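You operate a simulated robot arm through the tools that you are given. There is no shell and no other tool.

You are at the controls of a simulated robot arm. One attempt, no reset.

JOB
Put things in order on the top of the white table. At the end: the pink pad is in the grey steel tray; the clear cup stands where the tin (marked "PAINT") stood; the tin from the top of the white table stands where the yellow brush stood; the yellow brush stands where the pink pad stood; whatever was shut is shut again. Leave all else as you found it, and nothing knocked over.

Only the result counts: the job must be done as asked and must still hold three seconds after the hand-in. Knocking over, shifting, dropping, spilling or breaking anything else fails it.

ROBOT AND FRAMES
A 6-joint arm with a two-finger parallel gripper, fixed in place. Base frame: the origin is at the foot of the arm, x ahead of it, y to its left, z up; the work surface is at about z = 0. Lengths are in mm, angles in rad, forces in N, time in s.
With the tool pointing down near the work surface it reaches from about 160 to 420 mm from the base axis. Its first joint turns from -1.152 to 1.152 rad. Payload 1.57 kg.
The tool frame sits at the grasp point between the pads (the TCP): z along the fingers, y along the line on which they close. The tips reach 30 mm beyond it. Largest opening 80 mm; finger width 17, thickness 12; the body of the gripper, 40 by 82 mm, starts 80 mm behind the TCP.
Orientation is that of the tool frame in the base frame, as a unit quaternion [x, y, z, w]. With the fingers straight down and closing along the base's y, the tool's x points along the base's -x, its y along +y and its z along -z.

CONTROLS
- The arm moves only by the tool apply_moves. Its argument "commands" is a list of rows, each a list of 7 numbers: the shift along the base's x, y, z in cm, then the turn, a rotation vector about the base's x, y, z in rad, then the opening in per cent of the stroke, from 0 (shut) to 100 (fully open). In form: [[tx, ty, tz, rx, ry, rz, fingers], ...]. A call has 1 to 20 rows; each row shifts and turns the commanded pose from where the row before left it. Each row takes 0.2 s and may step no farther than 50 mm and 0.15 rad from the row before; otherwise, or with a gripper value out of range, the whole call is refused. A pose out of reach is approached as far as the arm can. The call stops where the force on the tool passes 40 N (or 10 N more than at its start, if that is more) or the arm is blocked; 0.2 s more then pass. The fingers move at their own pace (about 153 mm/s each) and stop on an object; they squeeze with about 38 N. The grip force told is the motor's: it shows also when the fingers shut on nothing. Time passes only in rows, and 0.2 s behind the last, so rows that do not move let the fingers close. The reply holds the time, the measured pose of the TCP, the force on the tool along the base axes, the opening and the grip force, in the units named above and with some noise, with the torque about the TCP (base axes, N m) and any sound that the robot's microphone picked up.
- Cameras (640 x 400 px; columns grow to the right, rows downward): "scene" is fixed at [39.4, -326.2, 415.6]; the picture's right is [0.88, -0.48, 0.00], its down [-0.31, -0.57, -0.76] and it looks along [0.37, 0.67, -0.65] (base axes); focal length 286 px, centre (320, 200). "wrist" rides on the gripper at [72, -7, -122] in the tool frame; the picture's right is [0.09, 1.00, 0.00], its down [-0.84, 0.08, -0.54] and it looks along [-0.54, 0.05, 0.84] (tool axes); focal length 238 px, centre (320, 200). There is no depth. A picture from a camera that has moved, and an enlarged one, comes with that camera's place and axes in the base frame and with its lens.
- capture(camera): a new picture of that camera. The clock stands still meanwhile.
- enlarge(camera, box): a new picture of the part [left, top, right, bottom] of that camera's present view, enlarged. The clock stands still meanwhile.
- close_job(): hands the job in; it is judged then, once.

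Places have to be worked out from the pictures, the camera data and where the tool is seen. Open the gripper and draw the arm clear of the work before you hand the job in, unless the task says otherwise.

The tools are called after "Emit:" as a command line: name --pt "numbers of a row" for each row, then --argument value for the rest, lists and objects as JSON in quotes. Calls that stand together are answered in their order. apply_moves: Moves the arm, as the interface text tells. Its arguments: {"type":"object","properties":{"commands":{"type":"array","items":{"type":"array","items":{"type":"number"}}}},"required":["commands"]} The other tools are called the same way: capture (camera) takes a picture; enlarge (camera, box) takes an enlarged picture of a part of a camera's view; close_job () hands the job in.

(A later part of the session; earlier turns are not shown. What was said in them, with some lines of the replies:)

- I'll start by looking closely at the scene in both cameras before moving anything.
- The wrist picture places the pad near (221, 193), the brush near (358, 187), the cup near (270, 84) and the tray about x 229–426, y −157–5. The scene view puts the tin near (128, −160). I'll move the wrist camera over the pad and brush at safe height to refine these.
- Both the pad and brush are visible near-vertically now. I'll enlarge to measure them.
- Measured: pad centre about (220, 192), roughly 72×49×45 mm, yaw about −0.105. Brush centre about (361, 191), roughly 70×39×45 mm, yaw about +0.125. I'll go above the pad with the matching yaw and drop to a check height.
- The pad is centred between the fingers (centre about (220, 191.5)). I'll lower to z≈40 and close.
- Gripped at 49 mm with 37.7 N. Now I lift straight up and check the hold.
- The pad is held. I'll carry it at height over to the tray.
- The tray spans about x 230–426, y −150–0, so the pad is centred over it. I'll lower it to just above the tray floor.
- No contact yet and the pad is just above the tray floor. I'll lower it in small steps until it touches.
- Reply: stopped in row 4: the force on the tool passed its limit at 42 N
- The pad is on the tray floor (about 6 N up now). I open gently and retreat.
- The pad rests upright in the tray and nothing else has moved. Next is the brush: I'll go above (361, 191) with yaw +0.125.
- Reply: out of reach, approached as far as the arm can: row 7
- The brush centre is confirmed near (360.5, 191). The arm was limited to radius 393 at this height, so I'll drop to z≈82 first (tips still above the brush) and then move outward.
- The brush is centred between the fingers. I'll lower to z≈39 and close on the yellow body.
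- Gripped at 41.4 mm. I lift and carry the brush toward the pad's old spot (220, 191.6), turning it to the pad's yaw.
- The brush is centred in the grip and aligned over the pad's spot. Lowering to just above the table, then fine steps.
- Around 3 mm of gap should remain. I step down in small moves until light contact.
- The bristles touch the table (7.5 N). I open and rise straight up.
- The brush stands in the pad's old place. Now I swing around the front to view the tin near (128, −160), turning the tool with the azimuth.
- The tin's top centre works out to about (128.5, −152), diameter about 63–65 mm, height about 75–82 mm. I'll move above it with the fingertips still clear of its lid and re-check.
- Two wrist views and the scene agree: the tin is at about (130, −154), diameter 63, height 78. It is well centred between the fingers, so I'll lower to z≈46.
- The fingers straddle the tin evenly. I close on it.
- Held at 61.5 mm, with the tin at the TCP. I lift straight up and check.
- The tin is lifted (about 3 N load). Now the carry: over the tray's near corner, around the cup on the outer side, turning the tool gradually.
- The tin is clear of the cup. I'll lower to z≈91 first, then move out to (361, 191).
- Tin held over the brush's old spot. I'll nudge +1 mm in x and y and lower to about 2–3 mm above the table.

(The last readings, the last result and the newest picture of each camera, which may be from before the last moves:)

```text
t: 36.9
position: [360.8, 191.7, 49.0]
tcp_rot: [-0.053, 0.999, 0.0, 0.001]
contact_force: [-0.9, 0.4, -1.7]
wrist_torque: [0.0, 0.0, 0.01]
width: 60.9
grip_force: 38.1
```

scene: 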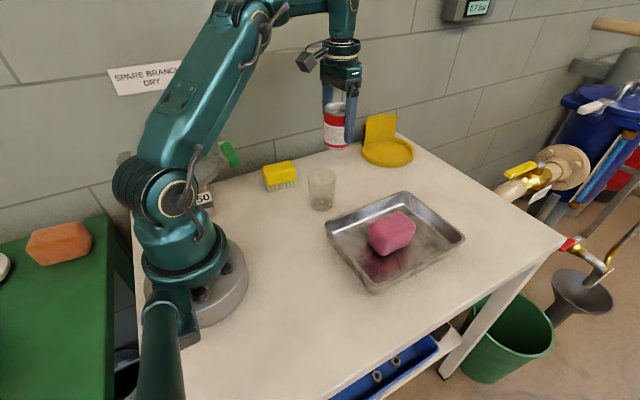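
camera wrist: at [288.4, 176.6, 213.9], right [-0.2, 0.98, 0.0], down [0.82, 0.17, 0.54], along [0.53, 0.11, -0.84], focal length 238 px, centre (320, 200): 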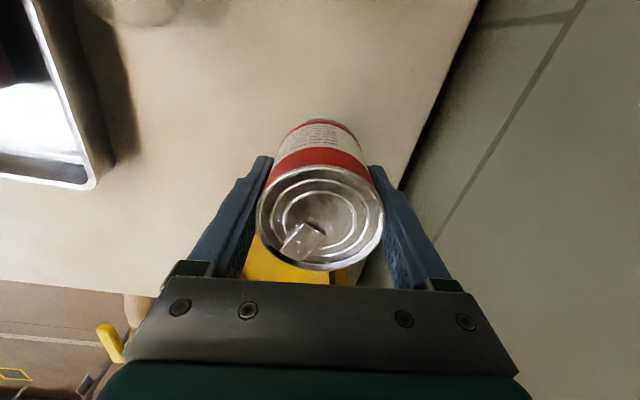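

Emit:
apply_moves --pt "0 0 -0.06 0 0 0 60" --pt "0 0 0 0 0 0 60"

Emit:
apply_moves --pt "0 0 -0.06 0 0 0 60" --pt "0 0 0 0 0 0 60"

```text
t: 37.5
position: [361.0, 191.6, 47.8]
tcp_rot: [-0.052, 0.999, -0.002, 0.002]
contact_force: [0.0, 0.3, -3.6]
wrist_torque: [-0.05, -0.01, -0.02]
width: 61.1
grip_force: 37.9
```

```text
t: 38.1
position: [360.7, 191.8, 47.5]
tcp_rot: [-0.053, 0.999, -0.001, 0.002]
contact_force: [-1.1, 0.0, 2.6]
wrist_torque: [0.12, -0.01, 0.07]
width: 61.5
grip_force: 38.1
```

Contact made (force went from −3 to +2.6 N). I open fully, rise, and back out along the finger plane so the tin isn't touched.

Emit:
apply_moves --pt "0 0 0 0 0 0 85" --pt "0 0 0 0 0 0 100" --pt "0 0 0 0 0 0 100" --pt "0 0 2 0 0 0 100" --pt "0 0 2 0 0 0 100" --pt "-2 -0.2 0.5 0 0 0 100" --pt "-2 -0.2 1.5 0 0 0 100" --pt "-2 -0.2 3 0 0 0 100" --pt "-1 0 4 0 0 0 100" --pt "0 0 2 0 0 0 100" --pt "0 0 0 0 0 0 100"

Emit:
capture --camera "wrist"

Emit:
capture --camera "scene"

```text
t: 40.5
position: [289.3, 186.8, 198.3]
tcp_rot: [-0.053, 0.999, -0.001, 0.001]
contact_force: [0.7, -1.0, -0.4]
wrist_torque: [-0.01, 0.0, 0.01]
width: 80.0
grip_force: 0.0
```

```text
taken
camera wrist: at [219.1, 173.5, 318.8], right [-0.2, 0.98, 0.0], down [0.82, 0.17, 0.54], along [0.53, 0.11, -0.84], focal length 238 px, centre (320, 200)
```

wrist: 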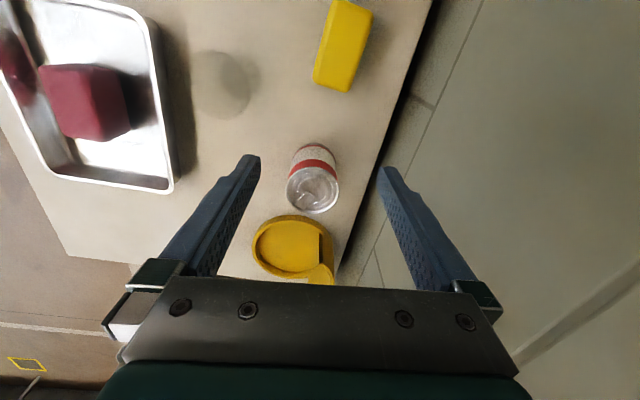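

```text
taken
```

scene: 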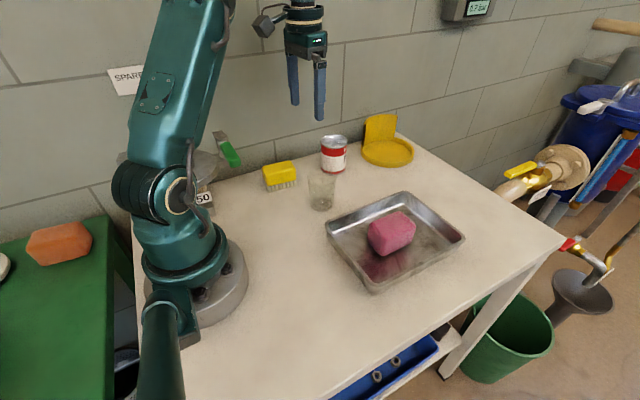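

The tin stands upright at the brush's old place. Next, the cup: I'll move the wrist camera over it to measure accurately.

Emit:
apply_moves --pt "0.7 -3.6 0 0 0 -0.05 100" --pt "0.7 -3.6 0 0 0 -0.055 100" --pt "0.7 -3.5 0 0 0 0 100" --pt "0 0 0 0 0 0 100"

Emit:
capture --camera "wrist"

Emit:
enlarge --camera "wrist" --box '[240, 20, 400, 140]'

Emit:
enlarge --camera "scene" --box '[270, 130, 390, 230]'

```text
t: 41.5
position: [310.5, 79.5, 197.6]
tcp_rot: [-0.001, 1.0, -0.001, 0.001]
contact_force: [-0.1, -0.1, -0.3]
wrist_torque: [0.0, -0.01, -0.01]
width: 80.0
grip_force: 0.0
```

```text
taken
camera wrist: at [239.2, 72.8, 318.8], right [-0.09, 1.0, 0.0], down [0.84, 0.08, 0.54], along [0.54, 0.05, -0.84], focal length 238 px, centre (320, 200)
```

wrist: 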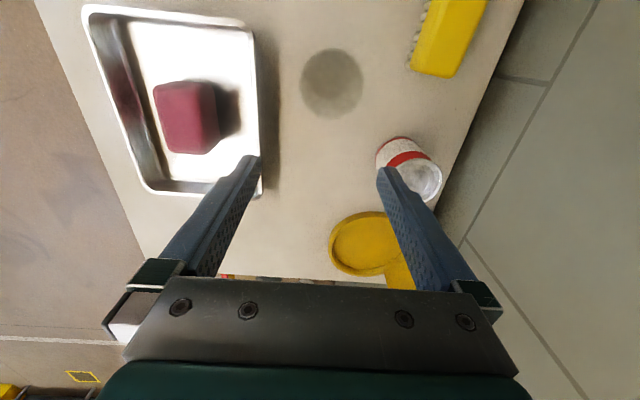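

```text
3.33 times, centred on (320, 80) of wrist
camera zoom: at [239.2, 72.8, 318.8], right [-0.09, 1.0, 0.0], down [0.84, 0.08, 0.54], along [0.54, 0.05, -0.84], focal length 794 px, centre (320, 600)
```

zoom: 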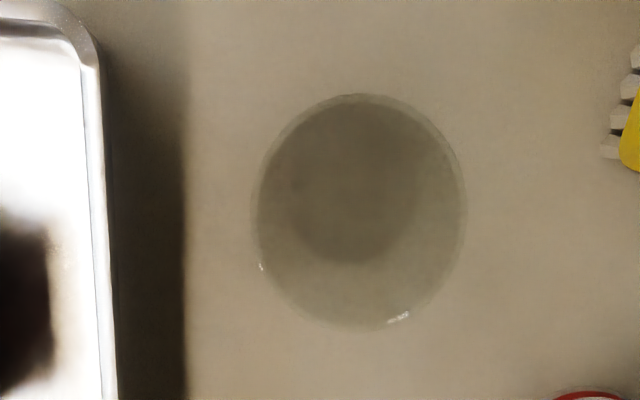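

```text
4.00 times, centred on (330, 180) of scene
camera zoom: at [39.4, -326.2, 415.6], right [0.88, -0.48, 0.0], down [-0.31, -0.57, -0.76], along [0.37, 0.67, -0.65], focal length 1146 px, centre (280, 280)
```

zoom: 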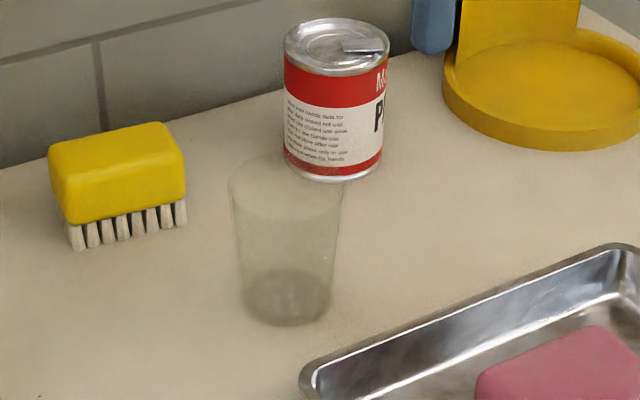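

The cup measures about (269.5, 85.5), rim diameter 60, height about 77. I'll move above it with the tips still above the rim and check alignment.

Emit:
apply_moves --pt "-2.1 0.3 0 0 0 0 100" --pt "-2.05 0.35 -2 0 0 0 100" --pt "0 0 -3 0 0 0 100" --pt "0 0 -3 0 0 0 100" --pt "0 0 0 0 0 0 100"

Emit:
enlarge --camera "wrist" --box '[220, 80, 420, 230]'

Emit:
enlarge --camera "scene" --box '[250, 100, 410, 240]'

```text
t: 42.7
position: [269.6, 84.6, 115.8]
tcp_rot: [-0.001, 1.0, 0.0, 0.002]
contact_force: [0.1, 0.0, -0.3]
wrist_torque: [-0.02, -0.02, -0.01]
width: 80.2
grip_force: 0.0
```

```text
2.67 times, centred on (320, 155) of wrist
camera zoom: at [198.2, 79.0, 237.8], right [-0.09, 1.0, 0.0], down [0.84, 0.08, 0.54], along [0.54, 0.05, -0.84], focal length 636 px, centre (320, 320)
```

zoom: 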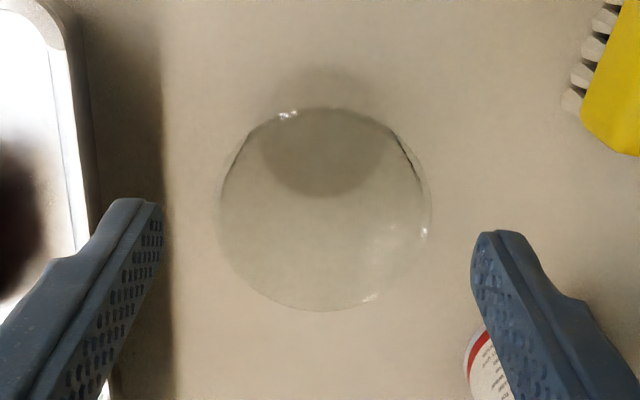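

```text
2.86 times, centred on (330, 170) of scene
camera zoom: at [39.4, -326.2, 415.6], right [0.88, -0.48, 0.0], down [-0.31, -0.57, -0.76], along [0.37, 0.67, -0.65], focal length 819 px, centre (291, 286)
```

zoom: 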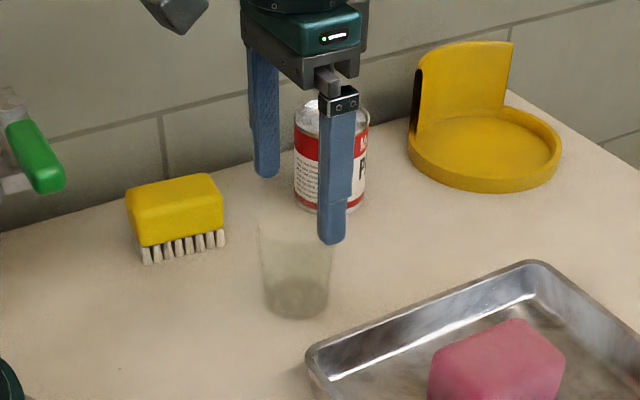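

The cup is about 1.5 mm toward +y relative to the grip centre. I correct that and lower to z≈52.

Emit:
apply_moves --pt "-0.05 0.15 -2 0 0 0 100" --pt "0 0 -2.2 0 0 0 100" --pt "0 0 -2.2 0 0 0 100" --pt "0 0 0 0 0 0 100"

Emit:
capture --camera "wrist"

Emit:
enlarge --camera "scene" --box '[250, 100, 410, 240]'

```text
t: 43.7
position: [268.9, 85.5, 53.2]
tcp_rot: [-0.001, 1.0, -0.001, 0.001]
contact_force: [-0.2, -0.5, -0.1]
wrist_torque: [0.0, -0.03, 0.01]
width: 80.1
grip_force: 0.0
```

```text
taken
camera wrist: at [196.6, 80.5, 175.1], right [-0.09, 1.0, 0.0], down [0.84, 0.08, 0.54], along [0.54, 0.05, -0.84], focal length 238 px, centre (320, 200)
```

wrist: 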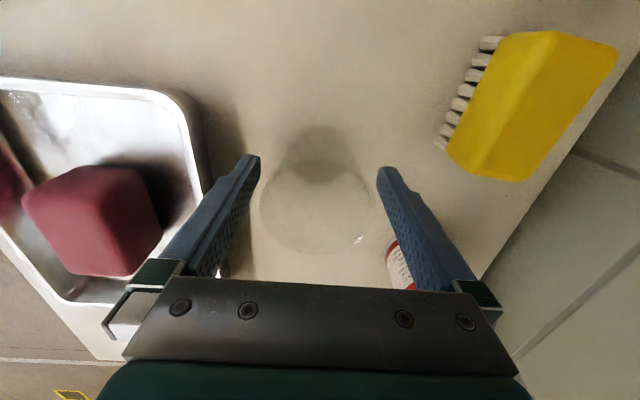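

```text
2.86 times, centred on (330, 170) of scene
camera zoom: at [39.4, -326.2, 415.6], right [0.88, -0.48, 0.0], down [-0.31, -0.57, -0.76], along [0.37, 0.67, -0.65], focal length 819 px, centre (291, 286)
```

zoom: 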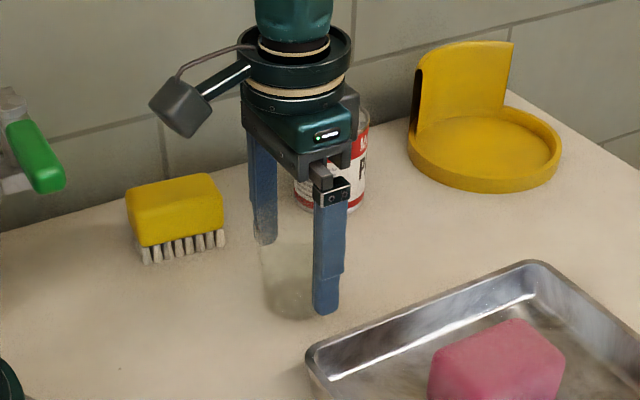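

The cup sits evenly between the fingers. I close in gentle steps, watching width and grip force.

Emit:
apply_moves --pt "0 0 0 0 0 0 82" --pt "0 0 0 0 0 0 77" --pt "0 0 0 0 0 0 75" --pt "0 0 0 0 0 0 75"

Emit:
apply_moves --pt "0 0 0 0 0 0 73" --pt "0 0 0 0 0 0 72" --pt "0 0 0 0 0 0 72"

```text
t: 44.7
position: [269.5, 86.1, 53.5]
tcp_rot: [-0.001, 1.0, -0.002, 0.001]
contact_force: [-0.5, 0.4, -0.5]
wrist_torque: [-0.01, -0.01, -0.01]
width: 60.5
grip_force: 0.2
```

```text
t: 45.5
position: [269.6, 85.1, 53.4]
tcp_rot: [-0.002, 1.0, -0.001, 0.001]
contact_force: [-0.4, 0.3, 0.9]
wrist_torque: [0.0, 0.04, 0.03]
width: 58.9
grip_force: 37.9
```

Held at 58.9 mm with 37.9 N. I lift slowly and look.

Emit:
apply_moves --pt "0 0 0.5 0 0 0 72" --pt "0 0 1 0 0 0 72" --pt "0 0 1.5 0 0 0 72" --pt "0 0 0 0 0 0 72"

Emit:
capture --camera "wrist"

Emit:
enlarge --camera "scene" --box '[250, 100, 410, 240]'

```text
t: 46.5
position: [268.8, 86.2, 85.1]
tcp_rot: [-0.001, 1.0, -0.001, 0.001]
contact_force: [-0.2, 0.0, 0.0]
wrist_torque: [0.02, -0.04, -0.01]
width: 58.9
grip_force: 37.8
```

```text
taken
camera wrist: at [197.3, 80.3, 206.2], right [-0.09, 1.0, 0.0], down [0.84, 0.08, 0.54], along [0.54, 0.05, -0.84], focal length 238 px, centre (320, 200)
```

wrist: 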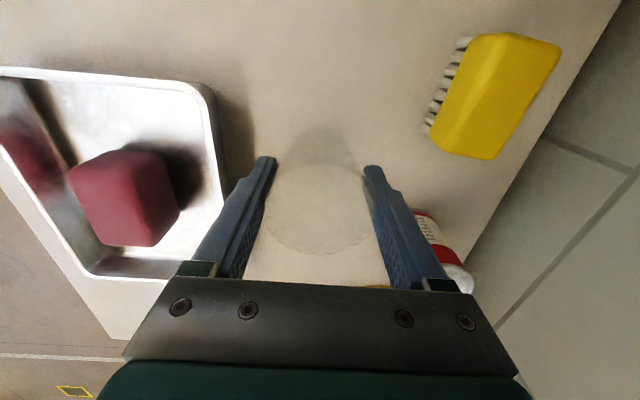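

```text
2.86 times, centred on (330, 170) of scene
camera zoom: at [39.4, -326.2, 415.6], right [0.88, -0.48, 0.0], down [-0.31, -0.57, -0.76], along [0.37, 0.67, -0.65], focal length 819 px, centre (291, 286)
```

zoom: 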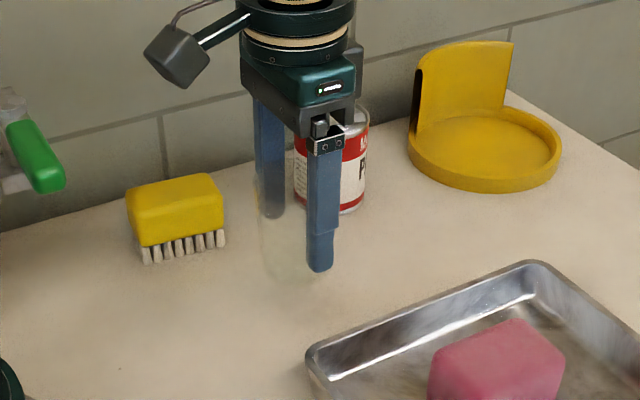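

The cup is in the grip and upright. I raise it further and carry it smoothly round to the tin's old spot (130, −154).

Emit:
apply_moves --pt "0 0 2 0 0 0 72" --pt "0 0 2 0 0 0 72" --pt "0 0 2.3 0 0 0 72" --pt "0 -2 0 0 0 0 72" --pt "0 -3 0 0 0 -0.09 72" --pt "0 -3 0 0 0 -0.09 72" --pt "0 -3 0 0 0 -0.09 72" --pt "-1.0 -2.0 0 0 0 -0.09 72" --pt "-2.0 -2.0 0 0 0 -0.09 72" --pt "-2.0 -2.0 0 0 0 -0.09 72" --pt "-2.0 -2.0 0 0 0 -0.09 72" --pt "-2.0 -1.5 0 0 0 -0.09 72" --pt "-2.0 -1.5 0 0 0 -0.09 72" --pt "-1.7 -1.2 0 0 0 -0.083 72" --pt "-1.2 -0.8 0 0 0 0 72" --pt "0 0 0 0 0 0 72"

Emit:
capture --camera "wrist"

Emit:
capture --camera "scene"

```text
t: 49.9
position: [130.4, -153.0, 145.6]
tcp_rot: [0.432, 0.902, -0.001, 0.001]
contact_force: [-0.6, -0.4, 0.2]
wrist_torque: [0.02, 0.01, -0.02]
width: 59.0
grip_force: 37.8
```

```text
taken
camera wrist: at [80.0, -100.7, 267.3], right [0.72, 0.7, 0.0], down [0.58, -0.6, 0.54], along [0.38, -0.39, -0.84], focal length 238 px, centre (320, 200)
```

wrist: 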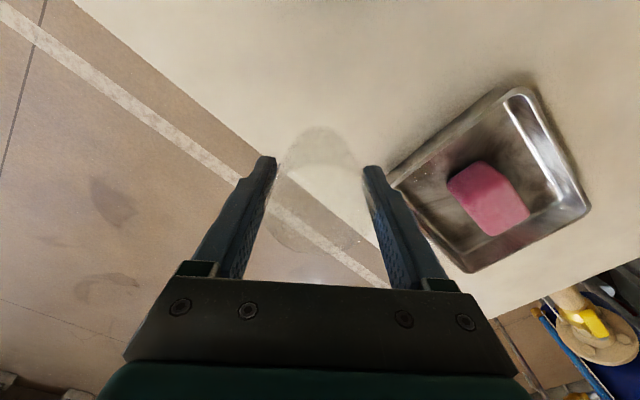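

```text
taken
```

scene: 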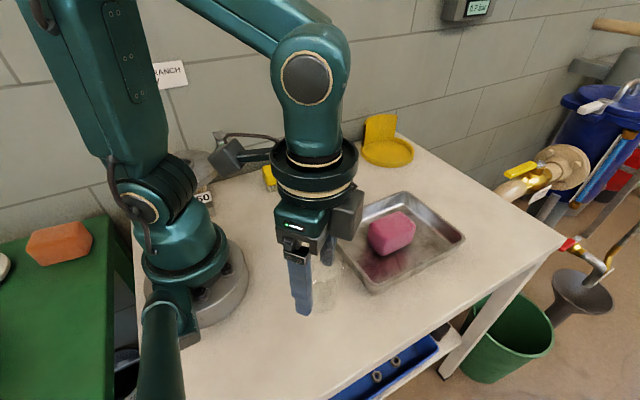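

The tool pose matches the one that gripped the tin. Lowering the cup to about 3 mm above the table.

Emit:
apply_moves --pt "0 0 -2 0 0 0 72" --pt "0 0 -2.5 0 0 0 72" --pt "0 0 -2.5 0 0 0 72" --pt "0 0 -1.5 0 0 0 72" --pt "0 0 -0.4 0 0 0 72" --pt "0 0 0 0 0 0 72"

Emit:
enlarge --camera "scene" --box '[220, 180, 440, 370]'

```text
t: 51.3
position: [130.0, -153.6, 57.9]
tcp_rot: [0.431, 0.902, -0.001, 0.0]
contact_force: [1.4, 0.4, -0.3]
wrist_torque: [-0.03, -0.01, 0.0]
width: 58.6
grip_force: 37.8
```

```text
2.11 times, centred on (330, 275) of scene
camera zoom: at [39.4, -326.2, 415.6], right [0.88, -0.48, 0.0], down [-0.31, -0.57, -0.76], along [0.37, 0.67, -0.65], focal length 603 px, centre (299, 42)
```

zoom: 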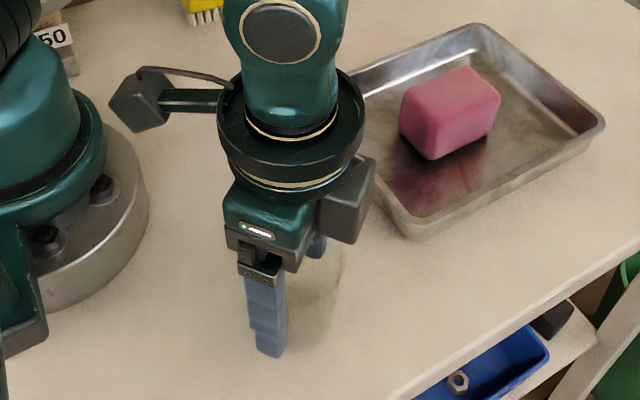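

Cup is a few mm above the table. I step down in small increments, watching the force.

Emit:
apply_moves --pt "0 0 -0.25 0 0 0 72" --pt "0 0 0 0 0 0 72"

Emit:
apply_moves --pt "0 0 -0.08 0 0 0 72" --pt "0 0 0 0 0 0 72"

Emit:
apply_moves --pt "0 0 -0.06 0 0 0 72" --pt "0 0 0 0 0 0 72"

```text
t: 51.9
position: [131.2, -153.4, 54.9]
tcp_rot: [0.432, 0.902, -0.002, 0.001]
contact_force: [0.4, 0.6, -0.5]
wrist_torque: [0.01, 0.03, 0.01]
width: 58.9
grip_force: 38.2
```

```text
t: 52.5
position: [131.1, -155.0, 54.1]
tcp_rot: [0.432, 0.902, -0.001, 0.0]
contact_force: [0.6, 0.4, -0.4]
wrist_torque: [0.02, 0.0, -0.01]
width: 58.8
grip_force: 38.2
```

```text
t: 53.1
position: [131.0, -152.6, 54.1]
tcp_rot: [0.431, 0.902, -0.002, 0.0]
contact_force: [-2.3, -0.3, 9.2]
wrist_torque: [0.05, -0.01, 0.05]
width: 58.9
grip_force: 38.2
```

The cup has touched down (9 N). I open gently and rise straight up.

Emit:
apply_moves --pt "0 0 0 0 0 0 78" --pt "0 0 0 0 0 0 88" --pt "0 0 0 0 0 0 100" --pt "0 0 0 0 0 0 100"

Emit:
capture --camera "wrist"

```text
t: 54.1
position: [130.4, -154.7, 53.4]
tcp_rot: [0.431, 0.902, -0.001, 0.001]
contact_force: [-0.2, 0.5, -0.2]
wrist_torque: [-0.03, 0.02, -0.01]
width: 80.2
grip_force: 0.0
```

```text
taken
camera wrist: at [80.6, -100.3, 175.2], right [0.72, 0.7, 0.0], down [0.59, -0.6, 0.54], along [0.38, -0.39, -0.84], focal length 238 px, centre (320, 200)
```

wrist: 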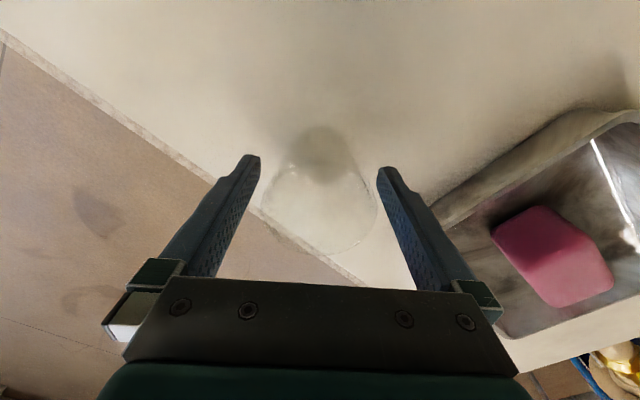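

The cup stands free and upright between the open fingers. I rise clear and then move to the tool's starting area.

Emit:
apply_moves --pt "0 0 2 0 0 0 100" --pt "0 0 3 0 0 0 100" --pt "0 0 4 0 0 0 100" --pt "0 0 4 0 0 0 100" --pt "0 0 2 0 0 0 100" --pt "2.5 2 0 0 0 0.1 100" --pt "3 3 0 0 0 0.12 100" --pt "3 3 0 0 0 0.12 100" --pt "3 3 0 0 0 0.12 100" --pt "2 3 0 0 0 0.12 100" --pt "1.5 0.7 0 0 0 0.12 100" --pt "0 0 0 0 0 0.12 100" --pt "0 0 0 0 0 0.07 100" --pt "0 0 0 0 0 0 100"

Emit:
capture --camera "scene"

Emit:
capture --camera "wrist"

Emit:
enlarge --camera "scene" --box '[240, 220, 480, 370]'

Emit:
enlarge --camera "scene" --box '[200, 100, 440, 250]'

```text
t: 57.1
position: [280.6, -7.5, 203.1]
tcp_rot: [0.0, 1.0, -0.001, 0.001]
contact_force: [-0.7, 0.7, 0.4]
wrist_torque: [0.03, 0.03, 0.0]
width: 80.0
grip_force: 0.0
```

```text
taken
```

scene: 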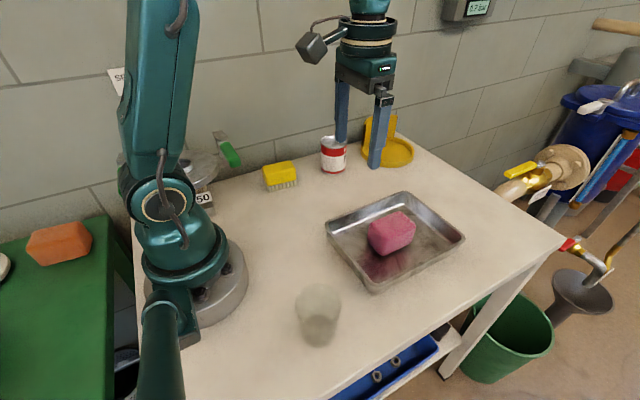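

```text
taken
camera wrist: at [208.3, -12.4, 325.7], right [-0.09, 1.0, 0.0], down [0.84, 0.08, 0.54], along [0.54, 0.05, -0.84], focal length 238 px, centre (320, 200)
```

wrist: 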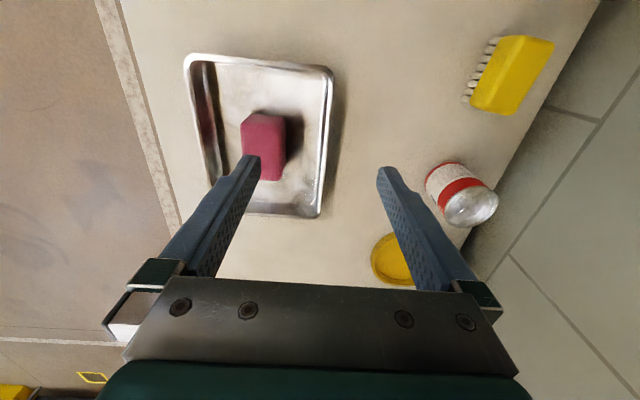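

```text
2.67 times, centred on (360, 295) of scene
camera zoom: at [39.4, -326.2, 415.6], right [0.88, -0.48, 0.0], down [-0.31, -0.57, -0.76], along [0.37, 0.67, -0.65], focal length 764 px, centre (213, -53)
```

zoom: 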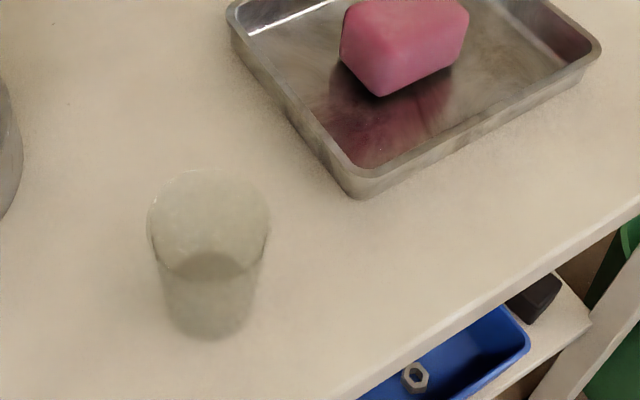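

```text
2.67 times, centred on (320, 175) of scene
camera zoom: at [39.4, -326.2, 415.6], right [0.88, -0.48, 0.0], down [-0.31, -0.57, -0.76], along [0.37, 0.67, -0.65], focal length 764 px, centre (320, 267)
```

zoom: 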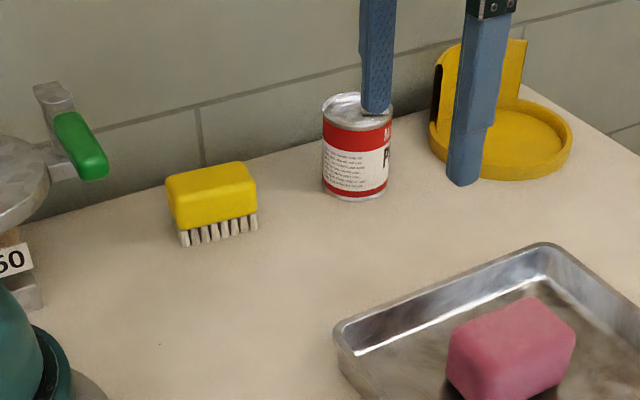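

All four items are in place: the pad is in the tray, the brush on the pad's spot, the tin on the brush's spot and the cup on the tin's spot. Everything stands upright, the tray and holder are unchanged, I opened nothing that was shut, and the gripper is open and clear, so I hand in.

Emit:
close_job

```text
The job is handed in.
```

The job is done and handed in. The last pictures showed every item in place and upright:

- **Pink pad:** it lies in the grey steel tray, near the middle.
- **Yellow brush:** it stands on its bristles where the pad was, within about 2 mm and turned to the pad's angle.
- **Tin:** it stands where the brush was, within about 2 mm.
- **Clear cup:** it stands upright where the tin was, within about 3 mm.

I opened nothing that was shut, so nothing needed closing. The tray and the yellow holder look unmoved. The arm ended near its starting position with the gripper open and clear of the work.

When the pad touched the tray floor, the force briefly passed the 40 N limit and the arm stopped itself. The later pictures showed neither the pad nor the tray disturbed by it.
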